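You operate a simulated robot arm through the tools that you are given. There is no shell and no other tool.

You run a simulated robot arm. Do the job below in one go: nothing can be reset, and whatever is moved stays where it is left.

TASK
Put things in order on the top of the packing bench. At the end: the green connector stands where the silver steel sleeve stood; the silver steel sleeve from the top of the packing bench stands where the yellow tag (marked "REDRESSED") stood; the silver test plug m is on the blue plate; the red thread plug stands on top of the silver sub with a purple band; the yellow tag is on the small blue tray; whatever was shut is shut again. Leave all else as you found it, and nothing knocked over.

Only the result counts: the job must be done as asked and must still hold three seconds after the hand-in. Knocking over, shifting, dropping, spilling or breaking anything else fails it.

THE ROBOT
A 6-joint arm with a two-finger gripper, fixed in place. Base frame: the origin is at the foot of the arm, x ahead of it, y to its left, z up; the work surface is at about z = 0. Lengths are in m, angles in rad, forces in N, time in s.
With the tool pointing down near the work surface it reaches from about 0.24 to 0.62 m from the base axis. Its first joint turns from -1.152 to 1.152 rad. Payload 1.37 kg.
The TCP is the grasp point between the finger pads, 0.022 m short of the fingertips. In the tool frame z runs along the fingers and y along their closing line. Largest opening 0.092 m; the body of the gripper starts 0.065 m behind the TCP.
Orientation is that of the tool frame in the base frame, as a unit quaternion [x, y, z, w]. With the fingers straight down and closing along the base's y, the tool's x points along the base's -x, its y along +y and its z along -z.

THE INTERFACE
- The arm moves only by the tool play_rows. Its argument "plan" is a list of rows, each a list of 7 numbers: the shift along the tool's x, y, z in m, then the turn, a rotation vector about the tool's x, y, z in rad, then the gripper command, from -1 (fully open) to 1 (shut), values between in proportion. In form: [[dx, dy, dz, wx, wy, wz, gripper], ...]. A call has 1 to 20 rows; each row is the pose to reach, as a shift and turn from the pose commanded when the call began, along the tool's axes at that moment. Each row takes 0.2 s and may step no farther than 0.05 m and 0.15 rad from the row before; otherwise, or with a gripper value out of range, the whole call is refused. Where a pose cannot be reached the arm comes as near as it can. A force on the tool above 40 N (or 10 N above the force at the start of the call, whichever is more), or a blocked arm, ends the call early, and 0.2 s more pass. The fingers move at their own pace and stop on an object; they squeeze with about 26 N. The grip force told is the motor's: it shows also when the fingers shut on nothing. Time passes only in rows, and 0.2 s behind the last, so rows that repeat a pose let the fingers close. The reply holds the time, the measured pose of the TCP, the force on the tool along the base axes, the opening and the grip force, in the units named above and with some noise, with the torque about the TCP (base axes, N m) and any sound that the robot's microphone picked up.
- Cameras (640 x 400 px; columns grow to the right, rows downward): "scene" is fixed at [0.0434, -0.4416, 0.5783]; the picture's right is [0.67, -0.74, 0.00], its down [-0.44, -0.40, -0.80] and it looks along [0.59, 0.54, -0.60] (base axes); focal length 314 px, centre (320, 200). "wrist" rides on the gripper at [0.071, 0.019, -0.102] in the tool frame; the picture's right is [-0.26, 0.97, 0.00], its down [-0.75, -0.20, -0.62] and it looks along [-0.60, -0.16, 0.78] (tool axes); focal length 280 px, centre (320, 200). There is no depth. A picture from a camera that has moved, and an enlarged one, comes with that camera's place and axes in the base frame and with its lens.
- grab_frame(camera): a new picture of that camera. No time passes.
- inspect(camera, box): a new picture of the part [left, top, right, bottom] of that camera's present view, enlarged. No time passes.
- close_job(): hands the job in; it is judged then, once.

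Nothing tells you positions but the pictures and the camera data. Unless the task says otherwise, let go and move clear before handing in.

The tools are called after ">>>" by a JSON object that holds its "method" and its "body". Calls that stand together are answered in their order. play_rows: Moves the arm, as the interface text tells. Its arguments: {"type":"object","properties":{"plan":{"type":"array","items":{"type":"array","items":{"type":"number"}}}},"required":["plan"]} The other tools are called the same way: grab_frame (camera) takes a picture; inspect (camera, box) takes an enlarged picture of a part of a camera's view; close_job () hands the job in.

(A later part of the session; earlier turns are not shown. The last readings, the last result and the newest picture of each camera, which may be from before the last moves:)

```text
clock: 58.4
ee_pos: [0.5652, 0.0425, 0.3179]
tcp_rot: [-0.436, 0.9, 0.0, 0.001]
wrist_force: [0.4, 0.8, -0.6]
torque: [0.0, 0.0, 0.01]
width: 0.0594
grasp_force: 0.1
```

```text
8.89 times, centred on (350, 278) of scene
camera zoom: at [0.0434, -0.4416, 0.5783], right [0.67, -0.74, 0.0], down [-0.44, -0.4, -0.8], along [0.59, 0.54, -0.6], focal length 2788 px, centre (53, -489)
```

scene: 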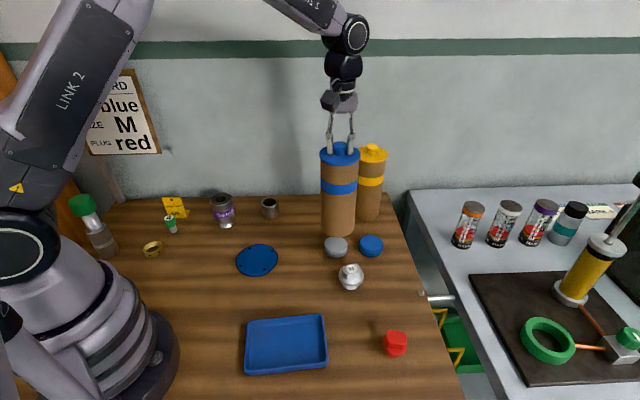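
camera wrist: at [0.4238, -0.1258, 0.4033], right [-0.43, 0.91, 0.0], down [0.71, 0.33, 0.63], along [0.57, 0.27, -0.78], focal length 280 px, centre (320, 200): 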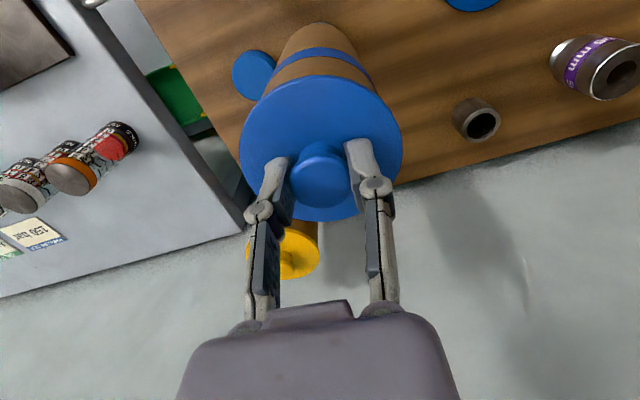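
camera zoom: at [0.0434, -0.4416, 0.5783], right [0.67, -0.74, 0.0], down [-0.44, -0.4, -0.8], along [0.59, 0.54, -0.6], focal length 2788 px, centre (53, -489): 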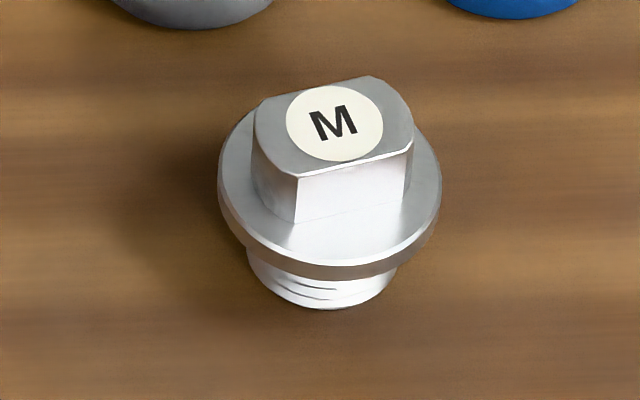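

I've recorded the references. The tag's upright plate runs parallel to the wall with its foot toward the wall at about (0.285, 0.326), and the green piece stands 5 cm in front. I'll move above the tag and turn the fingers to pinch across the plate.

>>> {"method": "play_rows", "body": {"plan": [[-0.0039, 0.0304, 0.009, 0, 0, 0.13, -0.3], [-0.0077, 0.0608, 0.018, 0, 0, 0.26, -0.3], [-0.0116, 0.0912, 0.027, 0, 0, 0.39, -0.3], [-0.0155, 0.1217, 0.036, 0, 0, 0.52, -0.3], [-0.0193, 0.1521, 0.045, 0, 0, 0.65, -0.3], [-0.0232, 0.1825, 0.054, 0, 0, 0.78, -0.3], [-0.0271, 0.2129, 0.063, 0, 0, 0.91, -0.3], [-0.031, 0.2433, 0.072, 0, 0, 1.04, -0.3], [-0.0348, 0.2737, 0.081, 0, 0, 1.17, -0.3], [-0.0387, 0.3042, 0.09, 0, 0, 1.3, -0.3], [-0.0426, 0.3346, 0.099, 0, 0, 1.43, -0.1], [-0.0464, 0.365, 0.109, 0, 0, 1.56, 0.1], [-0.0503, 0.3954, 0.118, 0, 0, 1.69, 0.13], [-0.0503, 0.3954, 0.118, 0, 0, 1.69, 0.13]]}}

>>> {"method": "grab_frame", "body": {"camera": "wrist"}}

>>> {"method": "grab_frame", "body": {"camera": "scene"}}

```text
clock: 61.4
ee_pos: [0.2896, 0.3279, 0.196]
tcp_rot: [0.383, 0.924, 0.001, 0.0]
wrist_force: [0.0, 0.9, 0.0]
torque: [-0.03, 0.01, -0.01]
width: 0.04
grasp_force: 0.1
```

```text
taken
camera wrist: at [0.2541, 0.3893, 0.3004], right [0.87, 0.5, 0.0], down [0.39, -0.68, 0.62], along [0.31, -0.54, -0.78], focal length 280 px, centre (320, 200)
```

wrist: 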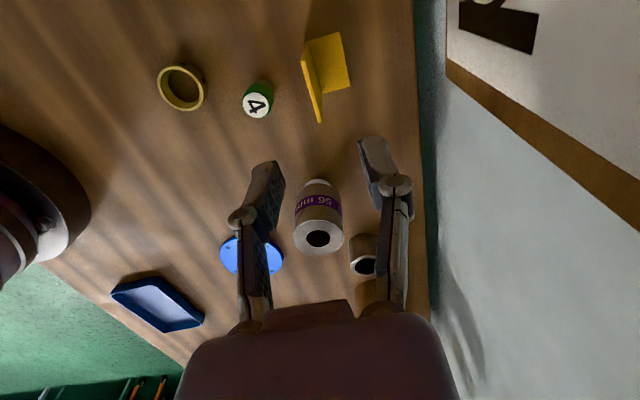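

```text
taken
```

scene: 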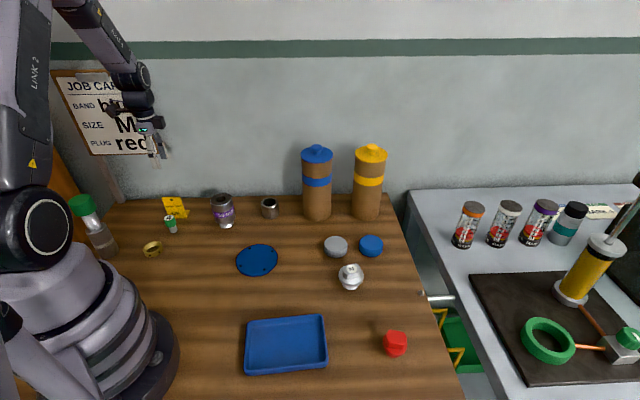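

>>> {"method": "inspect", "body": {"camera": "wrist", "box": [220, 10, 400, 140]}}

>>> {"method": "inspect", "body": {"camera": "wrist", "box": [80, 160, 400, 360]}}

```text
3.08 times, centred on (310, 75) of wrist
camera zoom: at [0.2541, 0.3893, 0.3004], right [0.87, 0.5, 0.0], down [0.39, -0.68, 0.62], along [0.31, -0.54, -0.78], focal length 863 px, centre (351, 585)
```

zoom: 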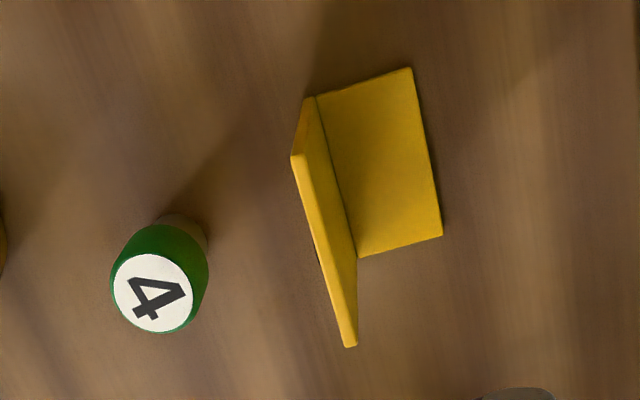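

```text
2.00 times, centred on (240, 260) of wrist
camera zoom: at [0.2541, 0.3893, 0.3004], right [0.87, 0.5, 0.0], down [0.39, -0.68, 0.62], along [0.31, -0.54, -0.78], focal length 561 px, centre (480, 80)
```

zoom: 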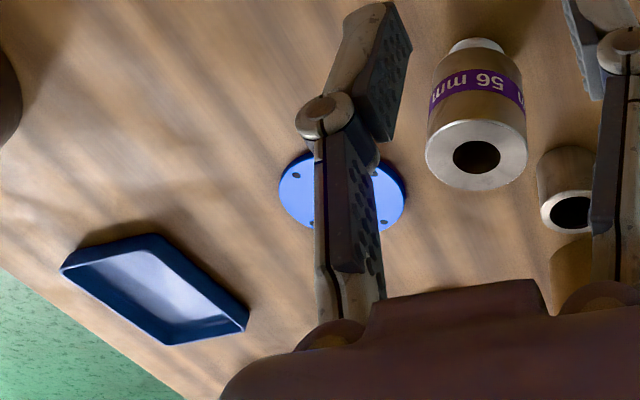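

The plate stands vertical at about (0.286, 0.323). I'll shift slightly, drop to just above its top edge, and check that the fingers straddle it.

>>> {"method": "play_rows", "body": {"plan": [[-0.001, -0.0066, 0.03, 0, 0, 0, 0.13], [-0.001, -0.0066, 0.06, 0, 0, 0, 0.13], [-0.001, -0.0066, 0.085, 0, 0, 0, 0.13], [-0.001, -0.0066, 0.096, 0, 0, 0, 0.13], [-0.001, -0.0066, 0.096, 0, 0, 0, 0.13]]}}

>>> {"method": "grab_frame", "body": {"camera": "wrist"}}

>>> {"method": "inspect", "body": {"camera": "scene", "box": [130, 150, 230, 240]}}

```text
clock: 62.6
ee_pos: [0.283, 0.3224, 0.1035]
tcp_rot: [0.383, 0.924, -0.001, 0.0]
wrist_force: [-0.6, 0.0, 0.2]
torque: [0.02, 0.01, 0.0]
width: 0.0399
grasp_force: 0.0
```

```text
taken
camera wrist: at [0.248, 0.384, 0.2079], right [0.87, 0.5, 0.0], down [0.39, -0.68, 0.62], along [0.31, -0.54, -0.78], focal length 280 px, centre (320, 200)
```

wrist: 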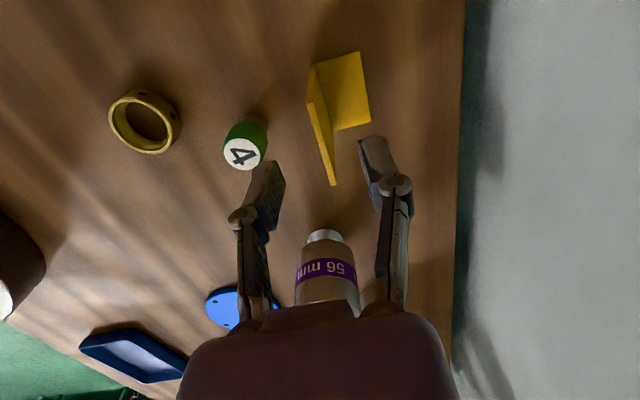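

```text
4.44 times, centred on (180, 195) of scene
camera zoom: at [0.0434, -0.4416, 0.5783], right [0.67, -0.74, 0.0], down [-0.44, -0.4, -0.8], along [0.59, 0.54, -0.6], focal length 1394 px, centre (942, 222)
```

zoom: 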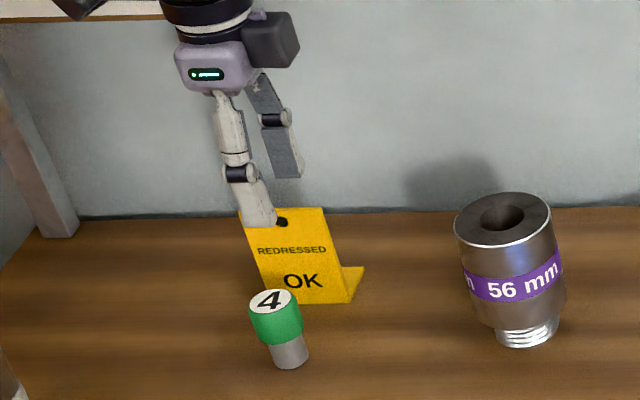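

The fingers straddle the plate with room to the green piece. I'll descend and close on the plate.

>>> {"method": "play_rows", "body": {"plan": [[-0.002, 0.001, 0.015, 0, 0, 0, 0.13], [-0.002, 0.001, 0.03, 0, 0, 0, 0.13], [-0.002, 0.001, 0.045, 0, 0, 0, 0.13], [-0.002, 0.001, 0.058, 0, 0, 0, 0.13], [-0.002, 0.001, 0.058, 0, 0, 0, 0.5], [-0.002, 0.001, 0.058, 0, 0, 0, 1], [-0.002, 0.001, 0.058, 0, 0, 0, 1]]}}

>>> {"method": "grab_frame", "body": {"camera": "wrist"}}

>>> {"method": "inspect", "body": {"camera": "scene", "box": [130, 150, 230, 240]}}

```text
clock: 64.2
ee_pos: [0.2841, 0.3206, 0.044]
tcp_rot: [0.383, 0.924, 0.0, -0.001]
wrist_force: [0.4, 0.6, 0.3]
torque: [-0.03, 0.02, 0.03]
width: 0.0063
grasp_force: 25.5
```

```text
taken
camera wrist: at [0.2504, 0.3809, 0.1482], right [0.87, 0.5, 0.0], down [0.39, -0.68, 0.62], along [0.31, -0.54, -0.78], focal length 280 px, centre (320, 200)
```

wrist: 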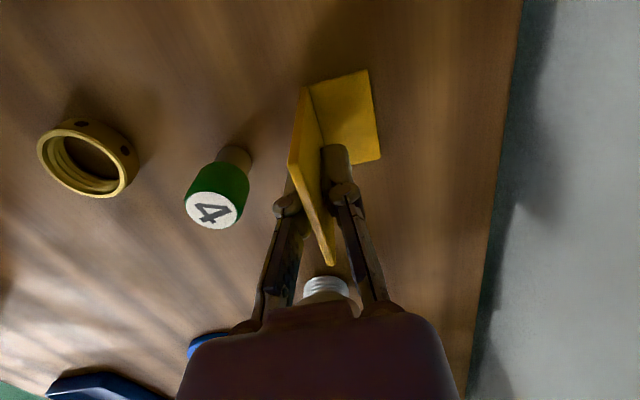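

```text
4.44 times, centred on (180, 195) of scene
camera zoom: at [0.0434, -0.4416, 0.5783], right [0.67, -0.74, 0.0], down [-0.44, -0.4, -0.8], along [0.59, 0.54, -0.6], focal length 1394 px, centre (942, 222)
```

zoom: 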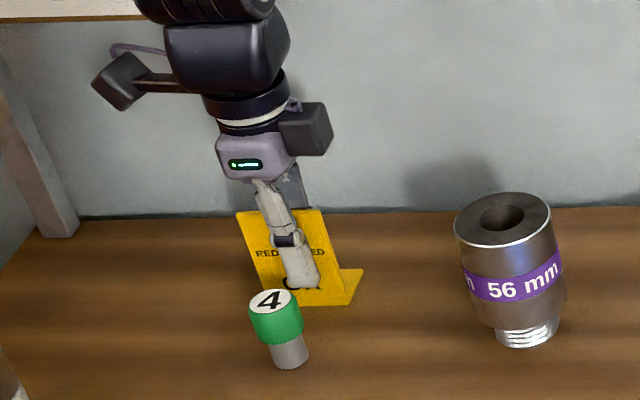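

The tag is gripped (6 mm plate). I'll lift it straight up and check it hangs properly.

>>> {"method": "play_rows", "body": {"plan": [[0, 0, -0.01, 0, 0, 0, 1], [0, 0, -0.03, 0, 0, 0, 1], [0, 0, -0.06, 0, 0, 0, 1], [0, 0, -0.1, 0, 0, 0, 1], [0, 0, -0.14, 0, 0, 0, 1], [0, 0, -0.16, 0, 0, 0, 1]]}}

>>> {"method": "grab_frame", "body": {"camera": "scene"}}

>>> {"method": "grab_frame", "body": {"camera": "wrist"}}

```text
clock: 65.6
ee_pos: [0.2863, 0.3213, 0.2065]
tcp_rot: [0.382, 0.924, -0.001, 0.0]
wrist_force: [-0.7, 0.6, -0.7]
torque: [0.02, -0.05, 0.05]
width: 0.0061
grasp_force: 26.7
```

```text
taken
```

scene: 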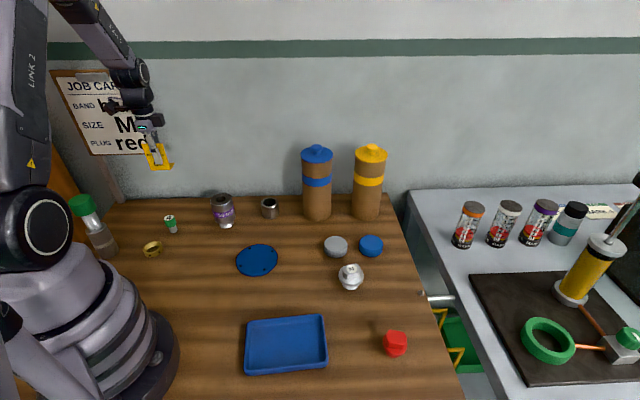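

```text
taken
camera wrist: at [0.2517, 0.3825, 0.309], right [0.87, 0.5, 0.0], down [0.39, -0.68, 0.62], along [0.31, -0.54, -0.78], focal length 280 px, centre (320, 200)
```

wrist: 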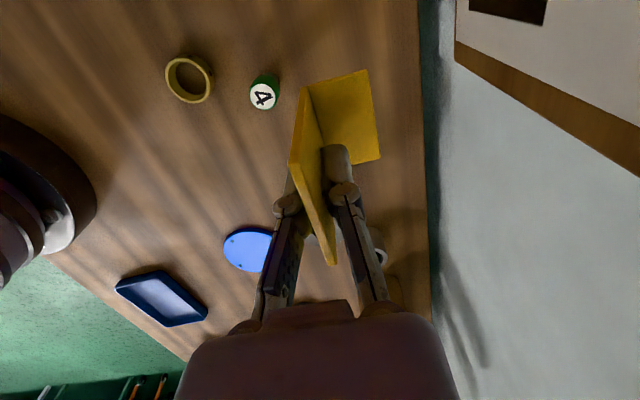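

The tag hangs upright in the grip. I'll carry it around at height to above the small blue tray, keeping the same orientation.

>>> {"method": "play_rows", "body": {"plan": [[-0.0435, -0.0171, 0, 0, 0, 0, 1], [-0.087, -0.0343, 0, 0, 0, 0, 1], [-0.1305, -0.0514, 0, 0, 0, 0, 1], [-0.174, -0.0685, 0, 0, 0, 0, 1], [-0.2023, -0.0968, 0, 0, 0, 0, 1], [-0.2306, -0.125, 0, 0, 0, 0, 1], [-0.2589, -0.1533, 0, 0, 0, 0, 1], [-0.2872, -0.1815, 0, 0, 0, 0, 1], [-0.3155, -0.2098, 0, 0, 0, 0, 1], [-0.3169, -0.2502, 0, 0, 0, 0, 1], [-0.3184, -0.2907, 0, 0, 0, 0, 1], [-0.3198, -0.3311, 0, 0, 0, 0, 1], [-0.3213, -0.3716, 0, 0, 0, 0, 1], [-0.3227, -0.412, 0, 0, 0, 0, 1], [-0.3227, -0.412, 0, 0, 0, 0, 1]]}}

>>> {"method": "grab_frame", "body": {"camera": "scene"}}

>>> {"method": "grab_frame", "body": {"camera": "wrist"}}

```text
clock: 68.8
ee_pos: [0.2194, -0.2009, 0.2051]
tcp_rot: [0.383, 0.924, 0.0, 0.0]
wrist_force: [0.0, 0.6, -0.3]
torque: [0.02, 0.01, -0.01]
width: 0.0058
grasp_force: 25.9
```

```text
taken
```

scene: 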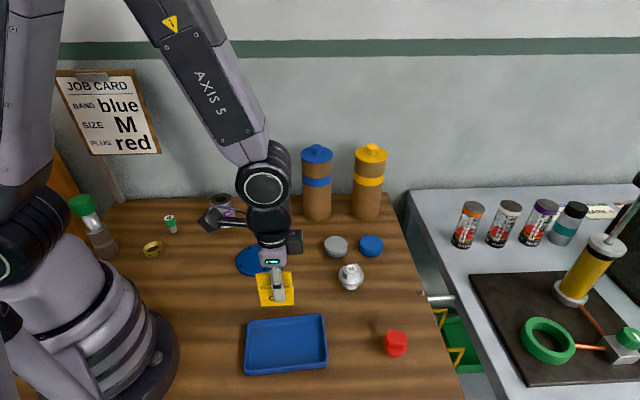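

```text
taken
camera wrist: at [0.1857, -0.1386, 0.3084], right [0.87, 0.5, 0.0], down [0.39, -0.68, 0.62], along [0.31, -0.54, -0.78], focal length 280 px, centre (320, 200)
```

wrist: 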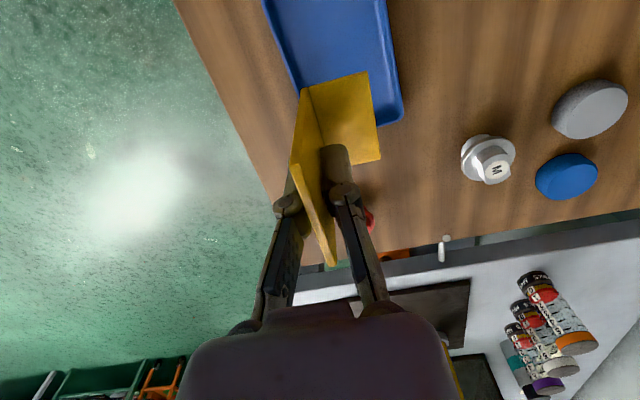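

I'm over the tray and the tag will come down near its middle. I'll lower to just above the tray floor.

>>> {"method": "play_rows", "body": {"plan": [[0, 0.003, 0.03, 0, 0, 0, 1], [0, 0.003, 0.06, 0, 0, 0, 1], [0, 0.003, 0.09, 0, 0, 0, 1], [0, 0.003, 0.115, 0, 0, 0, 1], [0, 0.003, 0.135, 0, 0, 0, 1], [0, 0.003, 0.148, 0, 0, 0, 1], [0, 0.003, 0.148, 0, 0, 0, 1]]}}

>>> {"method": "inspect", "body": {"camera": "scene", "box": [225, 280, 345, 390]}}

>>> {"method": "grab_frame", "body": {"camera": "wrist"}}

```text
clock: 70.4
ee_pos: [0.223, -0.1961, 0.0568]
tcp_rot: [0.383, 0.924, 0.0, 0.0]
wrist_force: [0.5, -0.1, -0.2]
torque: [0.04, 0.0, 0.01]
width: 0.0058
grasp_force: 25.9
```

```text
3.64 times, centred on (285, 335) of scene
camera zoom: at [0.0434, -0.4416, 0.5783], right [0.67, -0.74, 0.0], down [-0.44, -0.4, -0.8], along [0.59, 0.54, -0.6], focal length 1140 px, centre (447, -291)
```

zoom: 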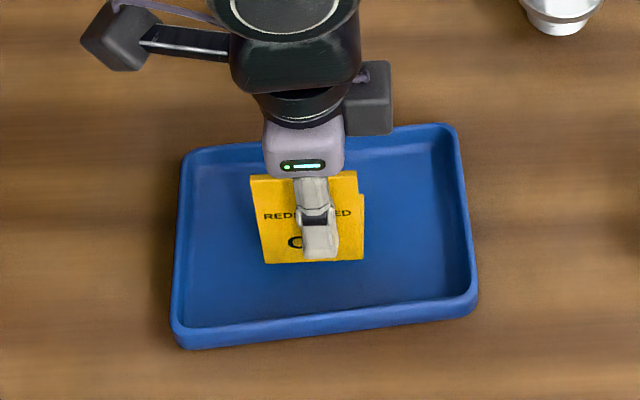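

```text
taken
camera wrist: at [0.1881, -0.134, 0.16], right [0.87, 0.5, 0.0], down [0.39, -0.68, 0.62], along [0.31, -0.54, -0.78], focal length 280 px, centre (320, 200)
```

wrist: 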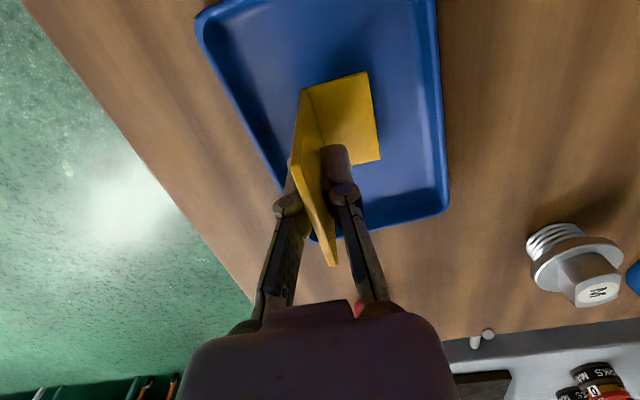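

The tag is well inside the tray, about 1 cm above the floor. I'll lower in small steps to contact.

>>> {"method": "play_rows", "body": {"plan": [[0, 0, 0.003, 0, 0, 0, 1], [0, 0, 0.006, 0, 0, 0, 1]]}}

>>> {"method": "play_rows", "body": {"plan": [[0, 0, 0.001, 0, 0, 0, 1], [0, 0, 0.002, 0, 0, 0, 1]]}}

>>> {"method": "play_rows", "body": {"plan": [[0, 0, 0.001, 0, 0, 0, 1]]}}

```text
clock: 71.0
ee_pos: [0.2223, -0.1967, 0.0498]
tcp_rot: [0.382, 0.924, 0.0, -0.001]
wrist_force: [-1.1, 0.3, -0.5]
torque: [-0.02, 0.01, 0.01]
width: 0.006
grasp_force: 26.2
```

```text
clock: 71.6
ee_pos: [0.2239, -0.1976, 0.0497]
tcp_rot: [0.383, 0.924, 0.0, 0.0]
wrist_force: [0.2, 0.2, 0.4]
torque: [0.0, 0.0, 0.01]
width: 0.0061
grasp_force: 25.5
```

```text
clock: 72.0
ee_pos: [0.2253, -0.1965, 0.048]
tcp_rot: [0.384, 0.923, 0.0, 0.0]
wrist_force: [-2.2, -0.7, 10.3]
torque: [0.06, 0.09, 0.02]
width: 0.0062
grasp_force: 26.1
```

The tag touches the tray floor. I'll relax slightly, open, and rise straight up.

>>> {"method": "play_rows", "body": {"plan": [[0, 0, -0.0005, 0, 0, 0, 1], [0, 0, -0.0005, 0, 0, 0, 0.7], [0, 0, -0.0005, 0, 0, 0, 0.4], [0, 0, -0.0005, 0, 0, 0, 0.2], [0, 0, -0.0005, 0, 0, 0, 0.13], [0, 0, -0.02, 0, 0, 0, 0.13], [0, 0, -0.05, 0, 0, 0, 0.13], [0, 0, -0.09, 0, 0, 0, 0.13], [0, 0, -0.13, 0, 0, 0, 0.13], [0, 0, -0.16, 0, 0, 0, 0.13]]}}

>>> {"method": "inspect", "body": {"camera": "scene", "box": [225, 280, 345, 390]}}

>>> {"method": "grab_frame", "body": {"camera": "wrist"}}

```text
clock: 74.2
ee_pos: [0.223, -0.1938, 0.2079]
tcp_rot: [0.383, 0.924, 0.0, -0.001]
wrist_force: [-1.0, 0.3, 0.3]
torque: [-0.03, 0.01, 0.01]
width: 0.0403
grasp_force: 0.1
```

```text
3.64 times, centred on (285, 335) of scene
camera zoom: at [0.0434, -0.4416, 0.5783], right [0.67, -0.74, 0.0], down [-0.44, -0.4, -0.8], along [0.59, 0.54, -0.6], focal length 1140 px, centre (447, -291)
```

zoom: 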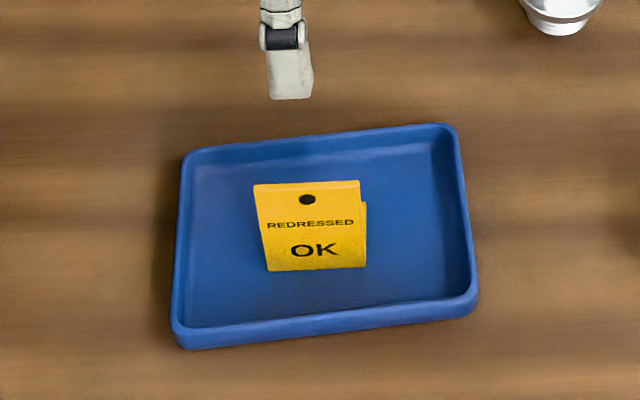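

```text
taken
camera wrist: at [0.1895, -0.1314, 0.3112], right [0.87, 0.5, 0.0], down [0.39, -0.68, 0.62], along [0.31, -0.54, -0.78], focal length 280 px, centre (320, 200)
```

wrist: 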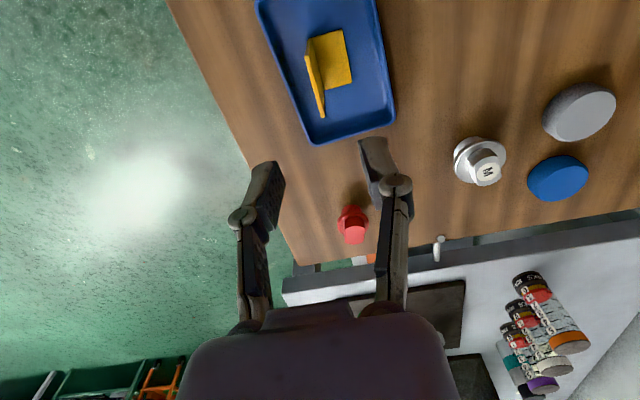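

The tag stands in the tray. The M plug is nearby, at about (0.430, -0.186), and its head flats face roughly 30° off, so I'll go above it with matching finger orientation.

>>> {"method": "play_rows", "body": {"plan": [[-0.0234, 0.0254, 0, 0, 0, -0.045, -0.2], [-0.0469, 0.0507, 0, 0, 0, -0.09, -0.4], [-0.0703, 0.0761, 0.01, 0, 0, -0.135, -0.4], [-0.0937, 0.1014, 0.02, 0, 0, -0.18, -0.4], [-0.1172, 0.1268, 0.035, 0, 0, -0.225, -0.4], [-0.1406, 0.1521, 0.05, 0, 0, -0.272, -0.4], [-0.1406, 0.1521, 0.05, 0, 0, -0.272, -0.4]]}}

>>> {"method": "grab_frame", "body": {"camera": "wrist"}}

>>> {"method": "grab_frame", "body": {"camera": "scene"}}

```text
clock: 75.8
ee_pos: [0.4316, -0.1862, 0.1601]
tcp_rot: [0.253, 0.967, 0.0, 0.0]
wrist_force: [-0.5, -0.3, -0.8]
torque: [0.05, 0.05, 0.01]
width: 0.0643
grasp_force: 0.1
```

```text
taken
camera wrist: at [0.3811, -0.1365, 0.2633], right [0.7, 0.71, 0.0], down [0.56, -0.55, 0.62], along [0.44, -0.44, -0.78], focal length 280 px, centre (320, 200)
```

wrist: 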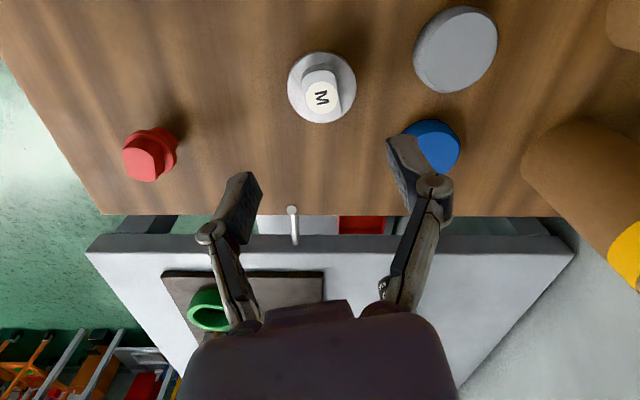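

```text
taken
```

scene: 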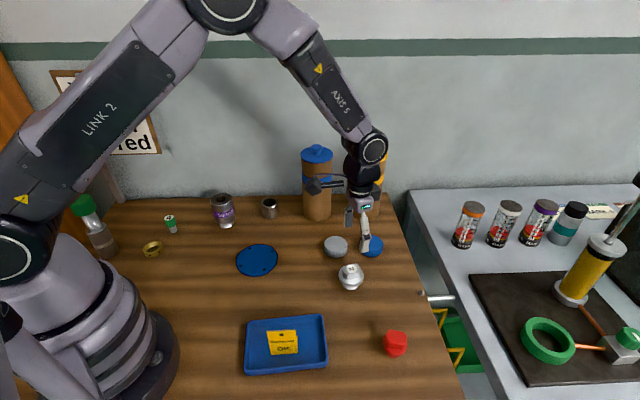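

>>> {"method": "inspect", "body": {"camera": "wrist", "box": [270, 40, 370, 130]}}

```text
4.44 times, centred on (320, 85) of wrist
camera zoom: at [0.3811, -0.1365, 0.2633], right [0.7, 0.71, 0.0], down [0.56, -0.55, 0.62], along [0.44, -0.44, -0.78], focal length 1246 px, centre (320, 711)
```

zoom: 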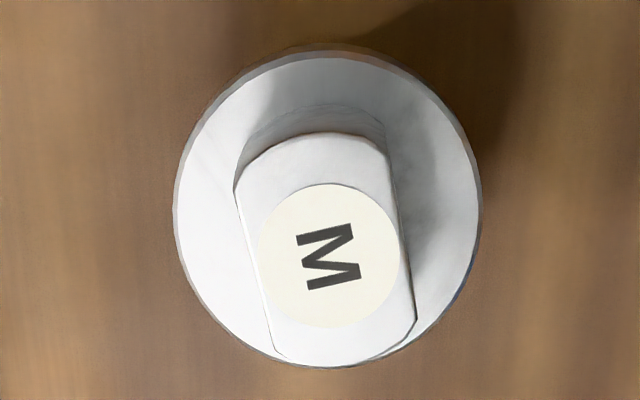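

The M plug's head flats are close to aligned with the fingers. I'll trim the yaw by 3°, descend to the head, and grip.

>>> {"method": "play_rows", "body": {"plan": [[0.0005, 0.0015, 0.025, 0, 0, 0.03, -0.3], [0.0005, 0.0015, 0.05, 0, 0, 0.06, -0.3], [0.0005, 0.0015, 0.075, 0, 0, 0.06, -0.3], [0.0005, 0.0015, 0.09, 0, 0, 0.06, -0.3], [0.0005, 0.0015, 0.097, 0, 0, 0.06, -0.3], [0.0005, 0.0015, 0.097, 0, 0, 0.06, 0.3], [0.0005, 0.0015, 0.097, 0, 0, 0.06, 1], [0.0005, 0.0015, 0.097, 0, 0, 0.06, 1], [0.0005, 0.0015, 0.097, 0, 0, 0.06, 1]]}}

>>> {"method": "grab_frame", "body": {"camera": "wrist"}}

>>> {"method": "inspect", "body": {"camera": "scene", "box": [310, 220, 400, 310]}}

```text
clock: 77.8
ee_pos: [0.4322, -0.1865, 0.0608]
tcp_rot: [0.284, 0.959, 0.0, -0.001]
wrist_force: [-0.3, -0.1, -0.4]
torque: [0.0, -0.04, 0.03]
width: 0.0253
grasp_force: 25.5
```

```text
taken
camera wrist: at [0.3846, -0.1335, 0.1649], right [0.74, 0.67, 0.0], down [0.52, -0.58, 0.62], along [0.42, -0.46, -0.78], focal length 280 px, centre (320, 200)
```

wrist: 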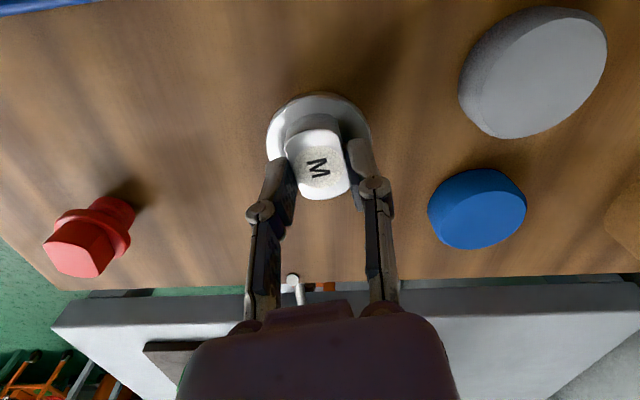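

```text
4.44 times, centred on (355, 265) of scene
camera zoom: at [0.0434, -0.4416, 0.5783], right [0.67, -0.74, 0.0], down [-0.44, -0.4, -0.8], along [0.59, 0.54, -0.6], focal length 1394 px, centre (164, -89)
```

zoom: 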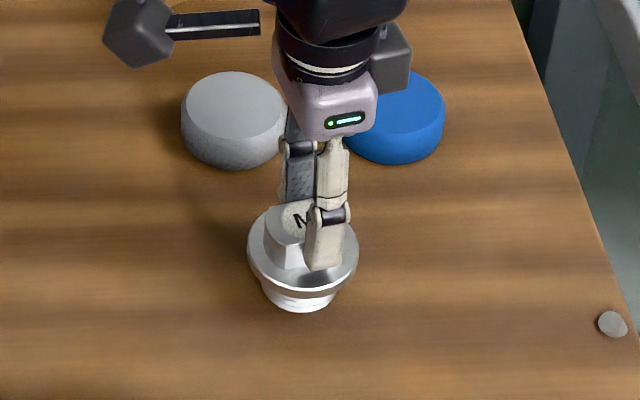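

The M plug is held by its head flats. I'll lift it and carry it over the blue plate.

>>> {"method": "play_rows", "body": {"plan": [[0, 0, -0.015, 0, 0, 0, 1], [0, 0, -0.045, 0, 0, 0, 1], [0, 0, -0.08, 0, 0, 0, 1], [0.0335, 0.0207, -0.08, 0, 0, 0, 1], [0.067, 0.0414, -0.08, 0, 0, 0, 1], [0.1005, 0.0621, -0.08, 0, 0, 0, 1], [0.134, 0.0827, -0.08, 0, 0, 0, 1], [0.1675, 0.1034, -0.08, 0, 0, 0, 1], [0.201, 0.1241, -0.08, 0, 0, 0, 1], [0.201, 0.1241, -0.08, 0, 0, 0, 1]]}}

>>> {"method": "grab_frame", "body": {"camera": "wrist"}}

>>> {"method": "grab_frame", "body": {"camera": "scene"}}

```text
clock: 80.0
ee_pos: [0.3269, 0.0267, 0.1449]
tcp_rot: [0.283, 0.959, 0.0, 0.001]
wrist_force: [-1.1, 0.0, -1.3]
torque: [-0.04, -0.02, 0.02]
width: 0.0256
grasp_force: 26.0
```

```text
taken
camera wrist: at [0.2799, 0.0786, 0.2477], right [0.74, 0.67, 0.0], down [0.52, -0.58, 0.62], along [0.42, -0.46, -0.78], focal length 280 px, centre (320, 200)
```

wrist: 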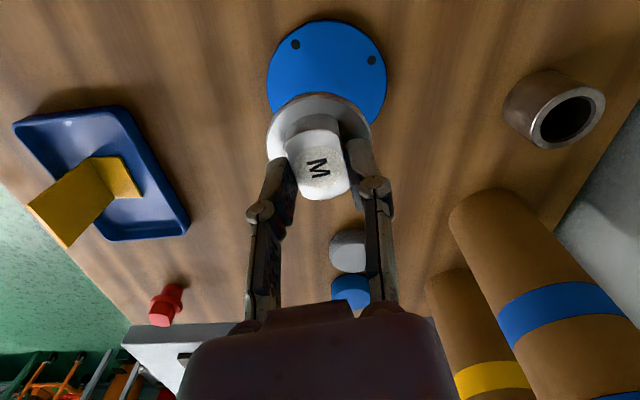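

```text
taken
```

scene: 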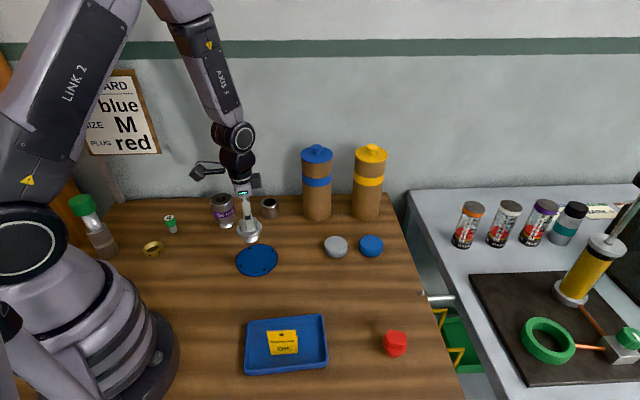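

>>> {"method": "inspect", "body": {"camera": "wrist", "box": [240, 0, 420, 130]}}

>>> {"method": "inspect", "body": {"camera": "scene", "box": [210, 170, 310, 290]}}

```text
3.08 times, centred on (330, 65) of wrist
camera zoom: at [0.2799, 0.0786, 0.2477], right [0.74, 0.67, 0.0], down [0.52, -0.58, 0.62], along [0.42, -0.46, -0.78], focal length 863 px, centre (289, 615)
```

zoom: 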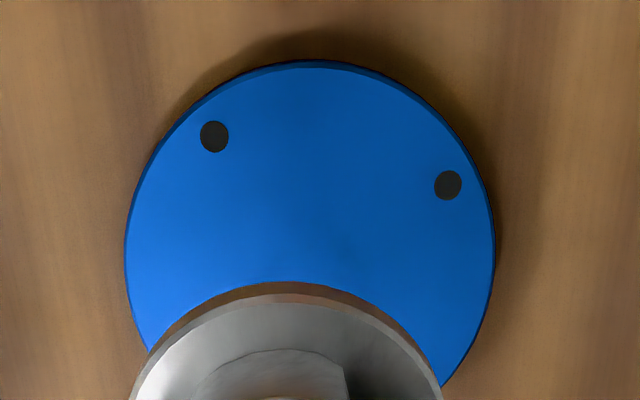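

```text
3.33 times, centred on (260, 230) of scene
camera zoom: at [0.0434, -0.4416, 0.5783], right [0.67, -0.74, 0.0], down [-0.44, -0.4, -0.8], along [0.59, 0.54, -0.6], focal length 1045 px, centre (520, 100)
```

zoom: 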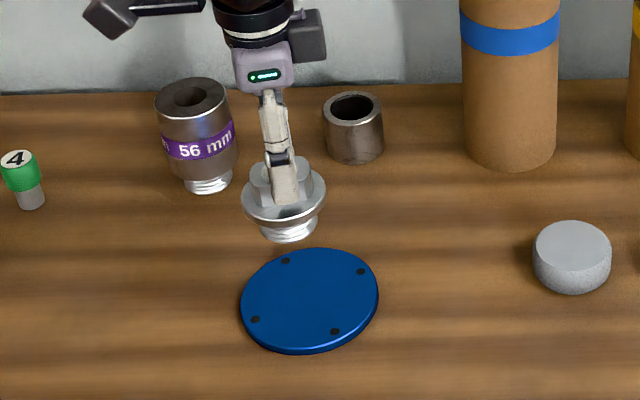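

The plug hangs over the middle of the plate. I'll lower it to just above the plate surface.

>>> {"method": "play_rows", "body": {"plan": [[0, 0.001, 0.02, 0, 0, 0, 1], [0, 0.001, 0.04, 0, 0, 0, 1], [0, 0.001, 0.055, 0, 0, 0, 1], [0, 0.001, 0.066, 0, 0, 0, 1], [0, 0.001, 0.07, 0, 0, 0, 1]]}}

>>> {"method": "play_rows", "body": {"plan": [[0, 0, 0.001, 0, 0, 0, 1], [0, 0, 0.002, 0, 0, 0, 1]]}}

>>> {"method": "play_rows", "body": {"plan": [[0, 0, 0.001, 0, 0, 0, 1], [0, 0, 0.002, 0, 0, 0, 1]]}}

>>> {"method": "inspect", "body": {"camera": "scene", "box": [210, 190, 310, 290]}}

```text
clock: 81.2
ee_pos: [0.3292, 0.0277, 0.071]
tcp_rot: [0.283, 0.959, 0.0, -0.001]
wrist_force: [0.7, 0.8, -1.4]
torque: [-0.03, -0.01, -0.02]
width: 0.0253
grasp_force: 26.2
```

```text
clock: 81.8
ee_pos: [0.331, 0.0281, 0.0697]
tcp_rot: [0.283, 0.959, 0.0, 0.0]
wrist_force: [0.1, 0.6, -0.6]
torque: [0.0, 0.0, 0.0]
width: 0.0255
grasp_force: 25.7
```

```text
clock: 82.4
ee_pos: [0.3303, 0.0284, 0.0676]
tcp_rot: [0.283, 0.959, 0.001, 0.001]
wrist_force: [-1.8, 1.4, 22.1]
torque: [0.05, 0.07, 0.0]
width: 0.0259
grasp_force: 26.1
```

```text
4.00 times, centred on (260, 240) of scene
camera zoom: at [0.0433, -0.4416, 0.5783], right [0.67, -0.74, 0.0], down [-0.44, -0.4, -0.8], along [0.59, 0.54, -0.6], focal length 1254 px, centre (560, 40)
```

zoom: 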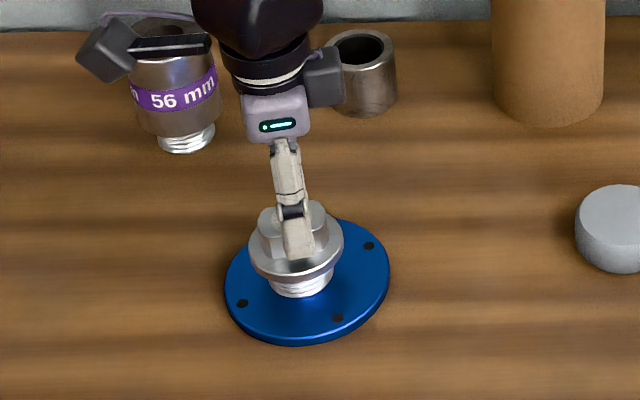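

The plug rests on the plate. I'll ease off, open, and rise.

>>> {"method": "play_rows", "body": {"plan": [[0, 0, -0.001, 0, 0, 0, 1], [0, 0, -0.001, 0, 0, 0, 0.3], [0, 0, -0.001, 0, 0, 0, 0.1], [0, 0, -0.001, 0, 0, 0, -0.2], [0, 0, -0.001, 0, 0, 0, -0.2], [0, 0, -0.02, 0, 0, 0, -0.2], [0, 0, -0.05, 0, 0, 0, -0.2], [0, 0, -0.09, 0, 0, 0, -0.2], [0, 0, -0.13, 0, 0, 0, -0.2]]}}

>>> {"method": "grab_frame", "body": {"camera": "scene"}}

>>> {"method": "grab_frame", "body": {"camera": "wrist"}}

```text
clock: 84.4
ee_pos: [0.3299, 0.0291, 0.1975]
tcp_rot: [0.283, 0.959, 0.0, -0.001]
wrist_force: [-0.3, 0.6, -0.3]
torque: [0.0, 0.0, -0.01]
width: 0.0551
grasp_force: 0.1
```

```text
taken
```

scene: 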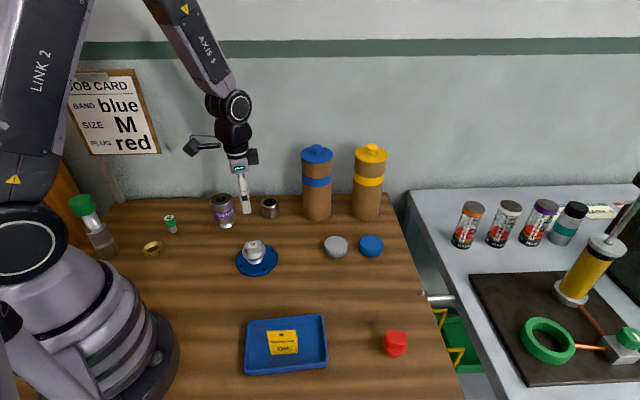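

```text
taken
camera wrist: at [0.2826, 0.081, 0.301], right [0.74, 0.67, 0.0], down [0.52, -0.58, 0.62], along [0.42, -0.46, -0.78], focal length 280 px, centre (320, 200)
```

wrist: 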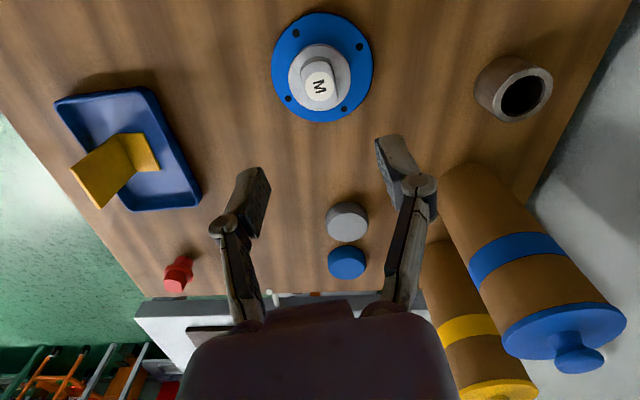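

The M plug stands on the plate. Next is the sleeve at about (0.475, 0.140). I'll go above it with the fingers closing parallel to the wall, fully open.

>>> {"method": "play_rows", "body": {"plan": [[-0.0061, 0.0172, 0.0, 0, 0, -0.136, -1], [-0.0122, 0.0344, 0.0, 0, 0, -0.272, -1], [-0.0184, 0.0516, 0.005, 0, 0, -0.408, -1], [-0.0245, 0.0688, 0.01, 0, 0, -0.544, -1], [-0.0306, 0.086, 0.015, 0, 0, -0.68, -1], [-0.0367, 0.1033, 0.02, 0, 0, -0.817, -1], [-0.0428, 0.1205, 0.03, 0, 0, -0.953, -1], [-0.049, 0.1377, 0.035, 0, 0, -1.089, -1], [-0.0551, 0.1549, 0.04, 0, 0, -1.225, -1], [-0.0612, 0.1721, 0.045, 0, 0, -1.361, -1], [-0.0612, 0.1721, 0.045, 0, 0, -1.361, -1]]}}

>>> {"method": "grab_frame", "body": {"camera": "wrist"}}

```text
clock: 86.8
ee_pos: [0.4749, 0.1385, 0.151]
tcp_rot: [-0.384, 0.923, 0.0, 0.0]
wrist_force: [0.5, -0.1, -0.4]
torque: [0.02, -0.01, -0.02]
width: 0.0919
grasp_force: 0.3
```

```text
taken
camera wrist: at [0.4134, 0.1004, 0.2547], right [-0.5, 0.87, 0.0], down [0.68, 0.39, 0.62], along [0.54, 0.31, -0.78], focal length 280 px, centre (320, 200)
```

wrist: 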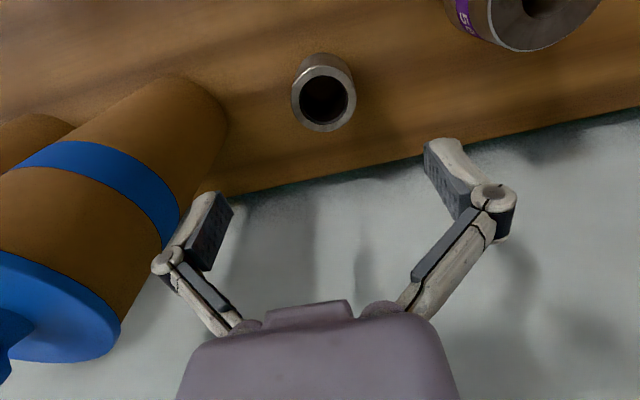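

The sleeve is right under the gripper, and the can is well clear. I'll descend around it and close.

>>> {"method": "play_rows", "body": {"plan": [[0, 0.002, 0.03, 0, 0, 0, -1], [0, 0.002, 0.06, 0, 0, 0, -1], [0, 0.002, 0.085, 0, 0, 0, -1], [0, 0.002, 0.105, 0, 0, 0, -1], [0, 0.002, 0.122, 0, 0, 0, -1], [0, 0.002, 0.122, 0, 0, 0, -0.4], [0, 0.002, 0.122, 0, 0, 0, 0], [0, 0.002, 0.122, 0, 0, 0, 1], [0, 0.002, 0.122, 0, 0, 0, 1], [0, 0.002, 0.122, 0, 0, 0, 1]]}}

>>> {"method": "grab_frame", "body": {"camera": "wrist"}}

>>> {"method": "inspect", "body": {"camera": "scene", "box": [230, 170, 330, 240]}}

```text
clock: 89.0
ee_pos: [0.4744, 0.1395, 0.0287]
tcp_rot: [-0.383, 0.924, 0.0, 0.0]
wrist_force: [-0.1, 0.5, 0.7]
torque: [0.0, 0.01, 0.0]
width: 0.0492
grasp_force: 25.7
```

```text
taken
camera wrist: at [0.4119, 0.1008, 0.1317], right [-0.5, 0.87, 0.0], down [0.68, 0.39, 0.62], along [0.54, 0.31, -0.78], focal length 280 px, centre (320, 200)
```

wrist: 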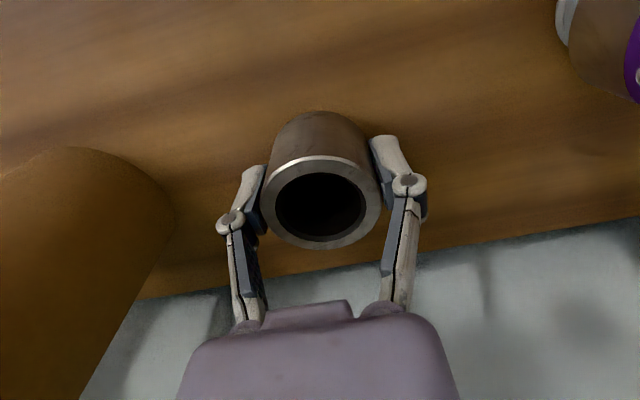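

```text
5.71 times, centred on (280, 205) of scene
camera zoom: at [0.0434, -0.4416, 0.5783], right [0.67, -0.74, 0.0], down [-0.44, -0.4, -0.8], along [0.59, 0.54, -0.6], focal length 1792 px, centre (549, 171)
```

zoom: 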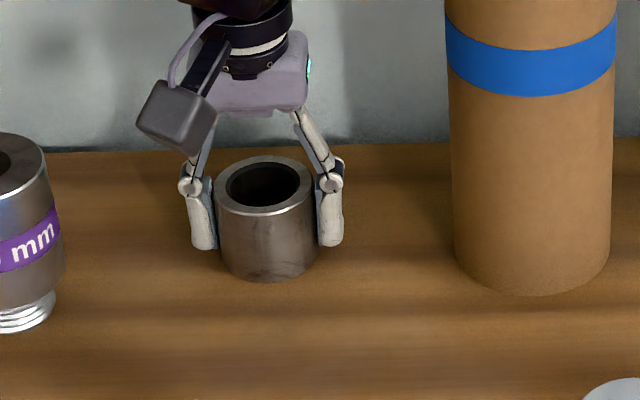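

The sleeve is held (49 mm). I'll lift it high and carry it over to the spot where the tag stood.

>>> {"method": "play_rows", "body": {"plan": [[0, 0, -0.015, 0, 0, 0, 1], [0, 0, -0.05, 0, 0, 0, 1], [0, 0, -0.095, 0, 0, 0, 1], [0, 0, -0.135, 0, 0, 0, 1], [-0.0008, 0.0375, -0.135, 0, 0, 0, 1], [-0.0017, 0.075, -0.135, 0, 0, 0, 1], [-0.0025, 0.1124, -0.135, 0, 0, 0, 1], [-0.0034, 0.15, -0.135, 0, 0, 0, 1], [-0.0042, 0.1874, -0.135, 0, 0, 0, 1], [-0.0051, 0.2249, -0.135, 0, 0, 0, 1], [-0.0059, 0.2623, -0.135, 0, 0, 0, 1], [-0.0059, 0.2623, -0.135, 0, 0, 0, 1]]}}

>>> {"method": "grab_frame", "body": {"camera": "wrist"}}

>>> {"method": "grab_frame", "body": {"camera": "scene"}}

```text
clock: 91.6
ee_pos: [0.2917, 0.3296, 0.1693]
tcp_rot: [-0.383, 0.924, 0.0, 0.0]
wrist_force: [-0.3, -0.6, -3.5]
torque: [-0.01, -0.01, -0.01]
width: 0.0493
grasp_force: 26.2
```

```text
taken
camera wrist: at [0.2296, 0.2904, 0.273], right [-0.5, 0.87, 0.0], down [0.68, 0.39, 0.63], along [0.54, 0.31, -0.78], focal length 280 px, centre (320, 200)
```

wrist: 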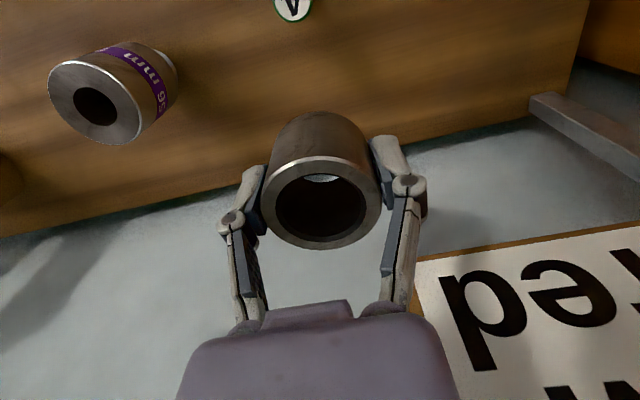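

```text
taken
```

scene: 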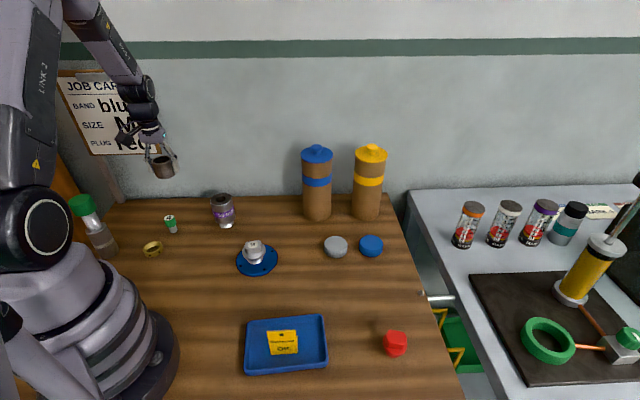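

The sleeve is over the tag's old spot. I'll lower it to just above the bench and check the placement.

>>> {"method": "play_rows", "body": {"plan": [[0, 0, 0.03, 0, 0, 0, 1], [0, 0, 0.06, 0, 0, 0, 1], [0, 0, 0.09, 0, 0, 0, 1], [0, 0, 0.115, 0, 0, 0, 1], [0, 0, 0.13, 0, 0, 0, 1], [0, 0, 0.13, 0, 0, 0, 1]]}}

>>> {"method": "inspect", "body": {"camera": "scene", "box": [155, 190, 195, 240]}}

>>> {"method": "grab_frame", "body": {"camera": "wrist"}}

```text
clock: 93.0
ee_pos: [0.2928, 0.33, 0.0361]
tcp_rot: [-0.383, 0.924, 0.0, 0.0]
wrist_force: [-0.1, 0.9, -4.3]
torque: [-0.02, 0.0, -0.01]
width: 0.0494
grasp_force: 26.1
```

```text
8.00 times, centred on (175, 215) of scene
camera zoom: at [0.0434, -0.4416, 0.5783], right [0.67, -0.74, 0.0], down [-0.44, -0.4, -0.8], along [0.59, 0.54, -0.6], focal length 2509 px, centre (1480, 80)
```

zoom: 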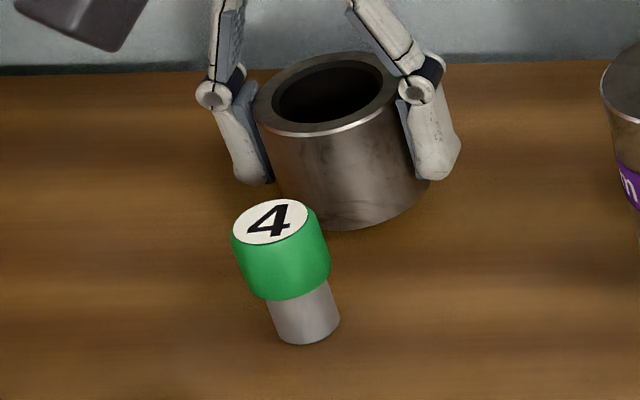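

```text
taken
camera wrist: at [0.2308, 0.2916, 0.1387], right [-0.5, 0.87, 0.0], down [0.68, 0.39, 0.63], along [0.54, 0.31, -0.78], focal length 280 px, centre (320, 200)
```

wrist: 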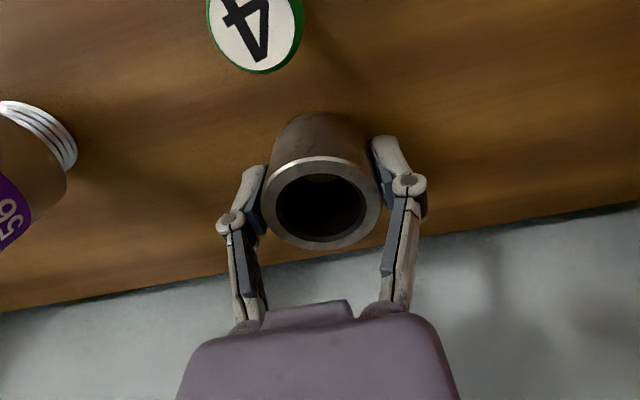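

The sleeve is centred on the tag's old footprint. I'll lower it the last few millimetres.

>>> {"method": "play_rows", "body": {"plan": [[0, 0, 0.003, 0, 0, 0, 1], [0, 0, 0.006, 0, 0, 0, 1]]}}

>>> {"method": "play_rows", "body": {"plan": [[0, 0, 0.001, 0, 0, 0, 1], [0, 0, 0.0015, 0, 0, 0, 1]]}}

```text
clock: 93.6
ee_pos: [0.2925, 0.3296, 0.0286]
tcp_rot: [-0.383, 0.924, 0.0, 0.0]
wrist_force: [-0.1, -0.1, -4.4]
torque: [0.04, 0.0, 0.0]
width: 0.0491
grasp_force: 26.0
```

```text
clock: 94.2
ee_pos: [0.2932, 0.3291, 0.0286]
tcp_rot: [-0.384, 0.923, -0.001, 0.0]
wrist_force: [1.1, -0.2, 0.8]
torque: [-0.07, 0.08, 0.05]
width: 0.0493
grasp_force: 26.0
```

The sleeve is on the bench. I'll open evenly and rise clear.

>>> {"method": "play_rows", "body": {"plan": [[0, 0, 0.0005, 0, 0, 0, 0.3], [0, 0, 0.0005, 0, 0, 0, -0.1], [0, 0, 0.0005, 0, 0, 0, -0.3], [0, 0, 0.0005, 0, 0, 0, -0.5], [0, 0, 0.0005, 0, 0, 0, -0.6], [0, 0, -0.02, 0, 0, 0, -0.6], [0, 0, -0.05, 0, 0, 0, -0.6], [0, 0, -0.09, 0, 0, 0, -0.6], [0, 0, -0.13, 0, 0, 0, -0.6]]}}

>>> {"method": "inspect", "body": {"camera": "scene", "box": [155, 190, 195, 240]}}

>>> {"method": "grab_frame", "body": {"camera": "wrist"}}

```text
clock: 96.2
ee_pos: [0.2925, 0.3319, 0.159]
tcp_rot: [-0.384, 0.923, 0.001, 0.0]
wrist_force: [0.0, 0.1, 0.3]
torque: [0.0, 0.0, 0.0]
width: 0.0735
grasp_force: 0.2
```

```text
8.00 times, centred on (175, 215) of scene
camera zoom: at [0.0434, -0.4416, 0.5783], right [0.67, -0.74, 0.0], down [-0.44, -0.4, -0.8], along [0.59, 0.54, -0.6], focal length 2509 px, centre (1480, 80)
```

zoom: 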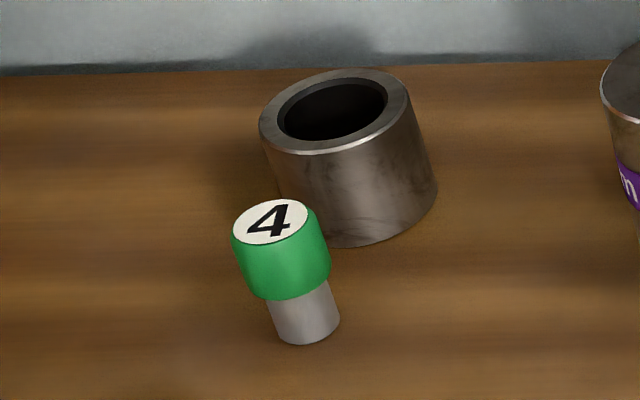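

```text
taken
camera wrist: at [0.2311, 0.292, 0.2616], right [-0.5, 0.87, 0.0], down [0.68, 0.39, 0.62], along [0.54, 0.31, -0.78], focal length 280 px, centre (320, 200)
```

wrist: 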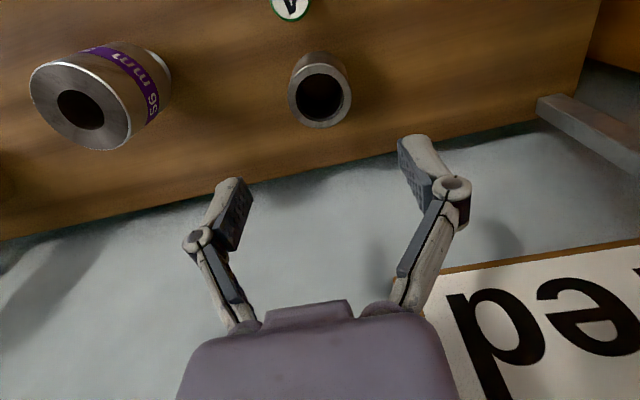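

The sleeve stands where the tag was. Next I'll move above the green connector, aligning the fingers so they close parallel to the wall and stay clear of the sleeve.

>>> {"method": "play_rows", "body": {"plan": [[0.0165, -0.0009, 0.0, 0, 0, 0, -0.4], [0.033, -0.0018, 0.0, 0, 0, 0, -0.2], [0.0495, -0.0026, 0.0, 0, 0, 0, -0.2], [0.0658, -0.0035, 0.01, 0, 0, 0, -0.2], [0.0658, -0.0035, 0.03, 0, 0, 0, -0.2], [0.0658, -0.0035, 0.03, 0, 0, 0, -0.2]]}}

>>> {"method": "grab_frame", "body": {"camera": "wrist"}}

>>> {"method": "inspect", "body": {"camera": "scene", "box": [130, 150, 230, 250]}}

```text
clock: 97.6
ee_pos: [0.247, 0.2791, 0.1278]
tcp_rot: [-0.384, 0.923, 0.0, 0.0]
wrist_force: [0.0, 0.2, -0.1]
torque: [-0.02, 0.0, 0.02]
width: 0.0551
grasp_force: 0.1
```

```text
taken
camera wrist: at [0.1848, 0.24, 0.2315], right [-0.5, 0.87, 0.0], down [0.68, 0.39, 0.63], along [0.54, 0.31, -0.78], focal length 280 px, centre (320, 200)
```

wrist: 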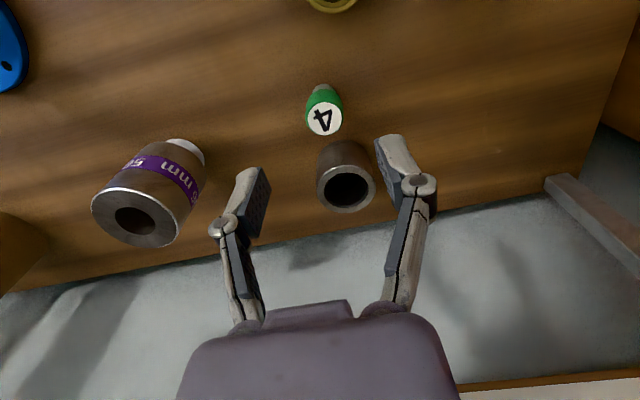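

```text
4.00 times, centred on (180, 200) of scene
camera zoom: at [0.0434, -0.4416, 0.5783], right [0.67, -0.74, 0.0], down [-0.44, -0.4, -0.8], along [0.59, 0.54, -0.6], focal length 1254 px, centre (880, 200)
```

zoom: 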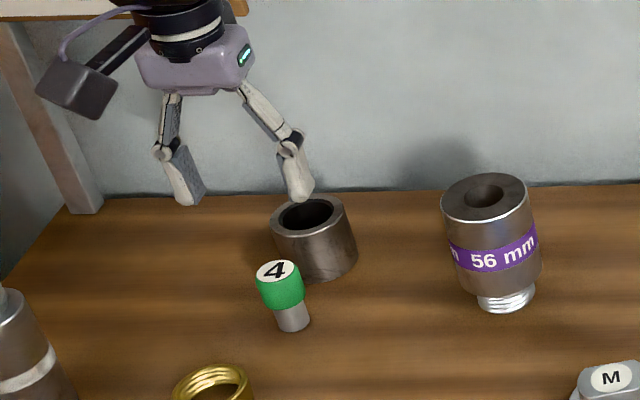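

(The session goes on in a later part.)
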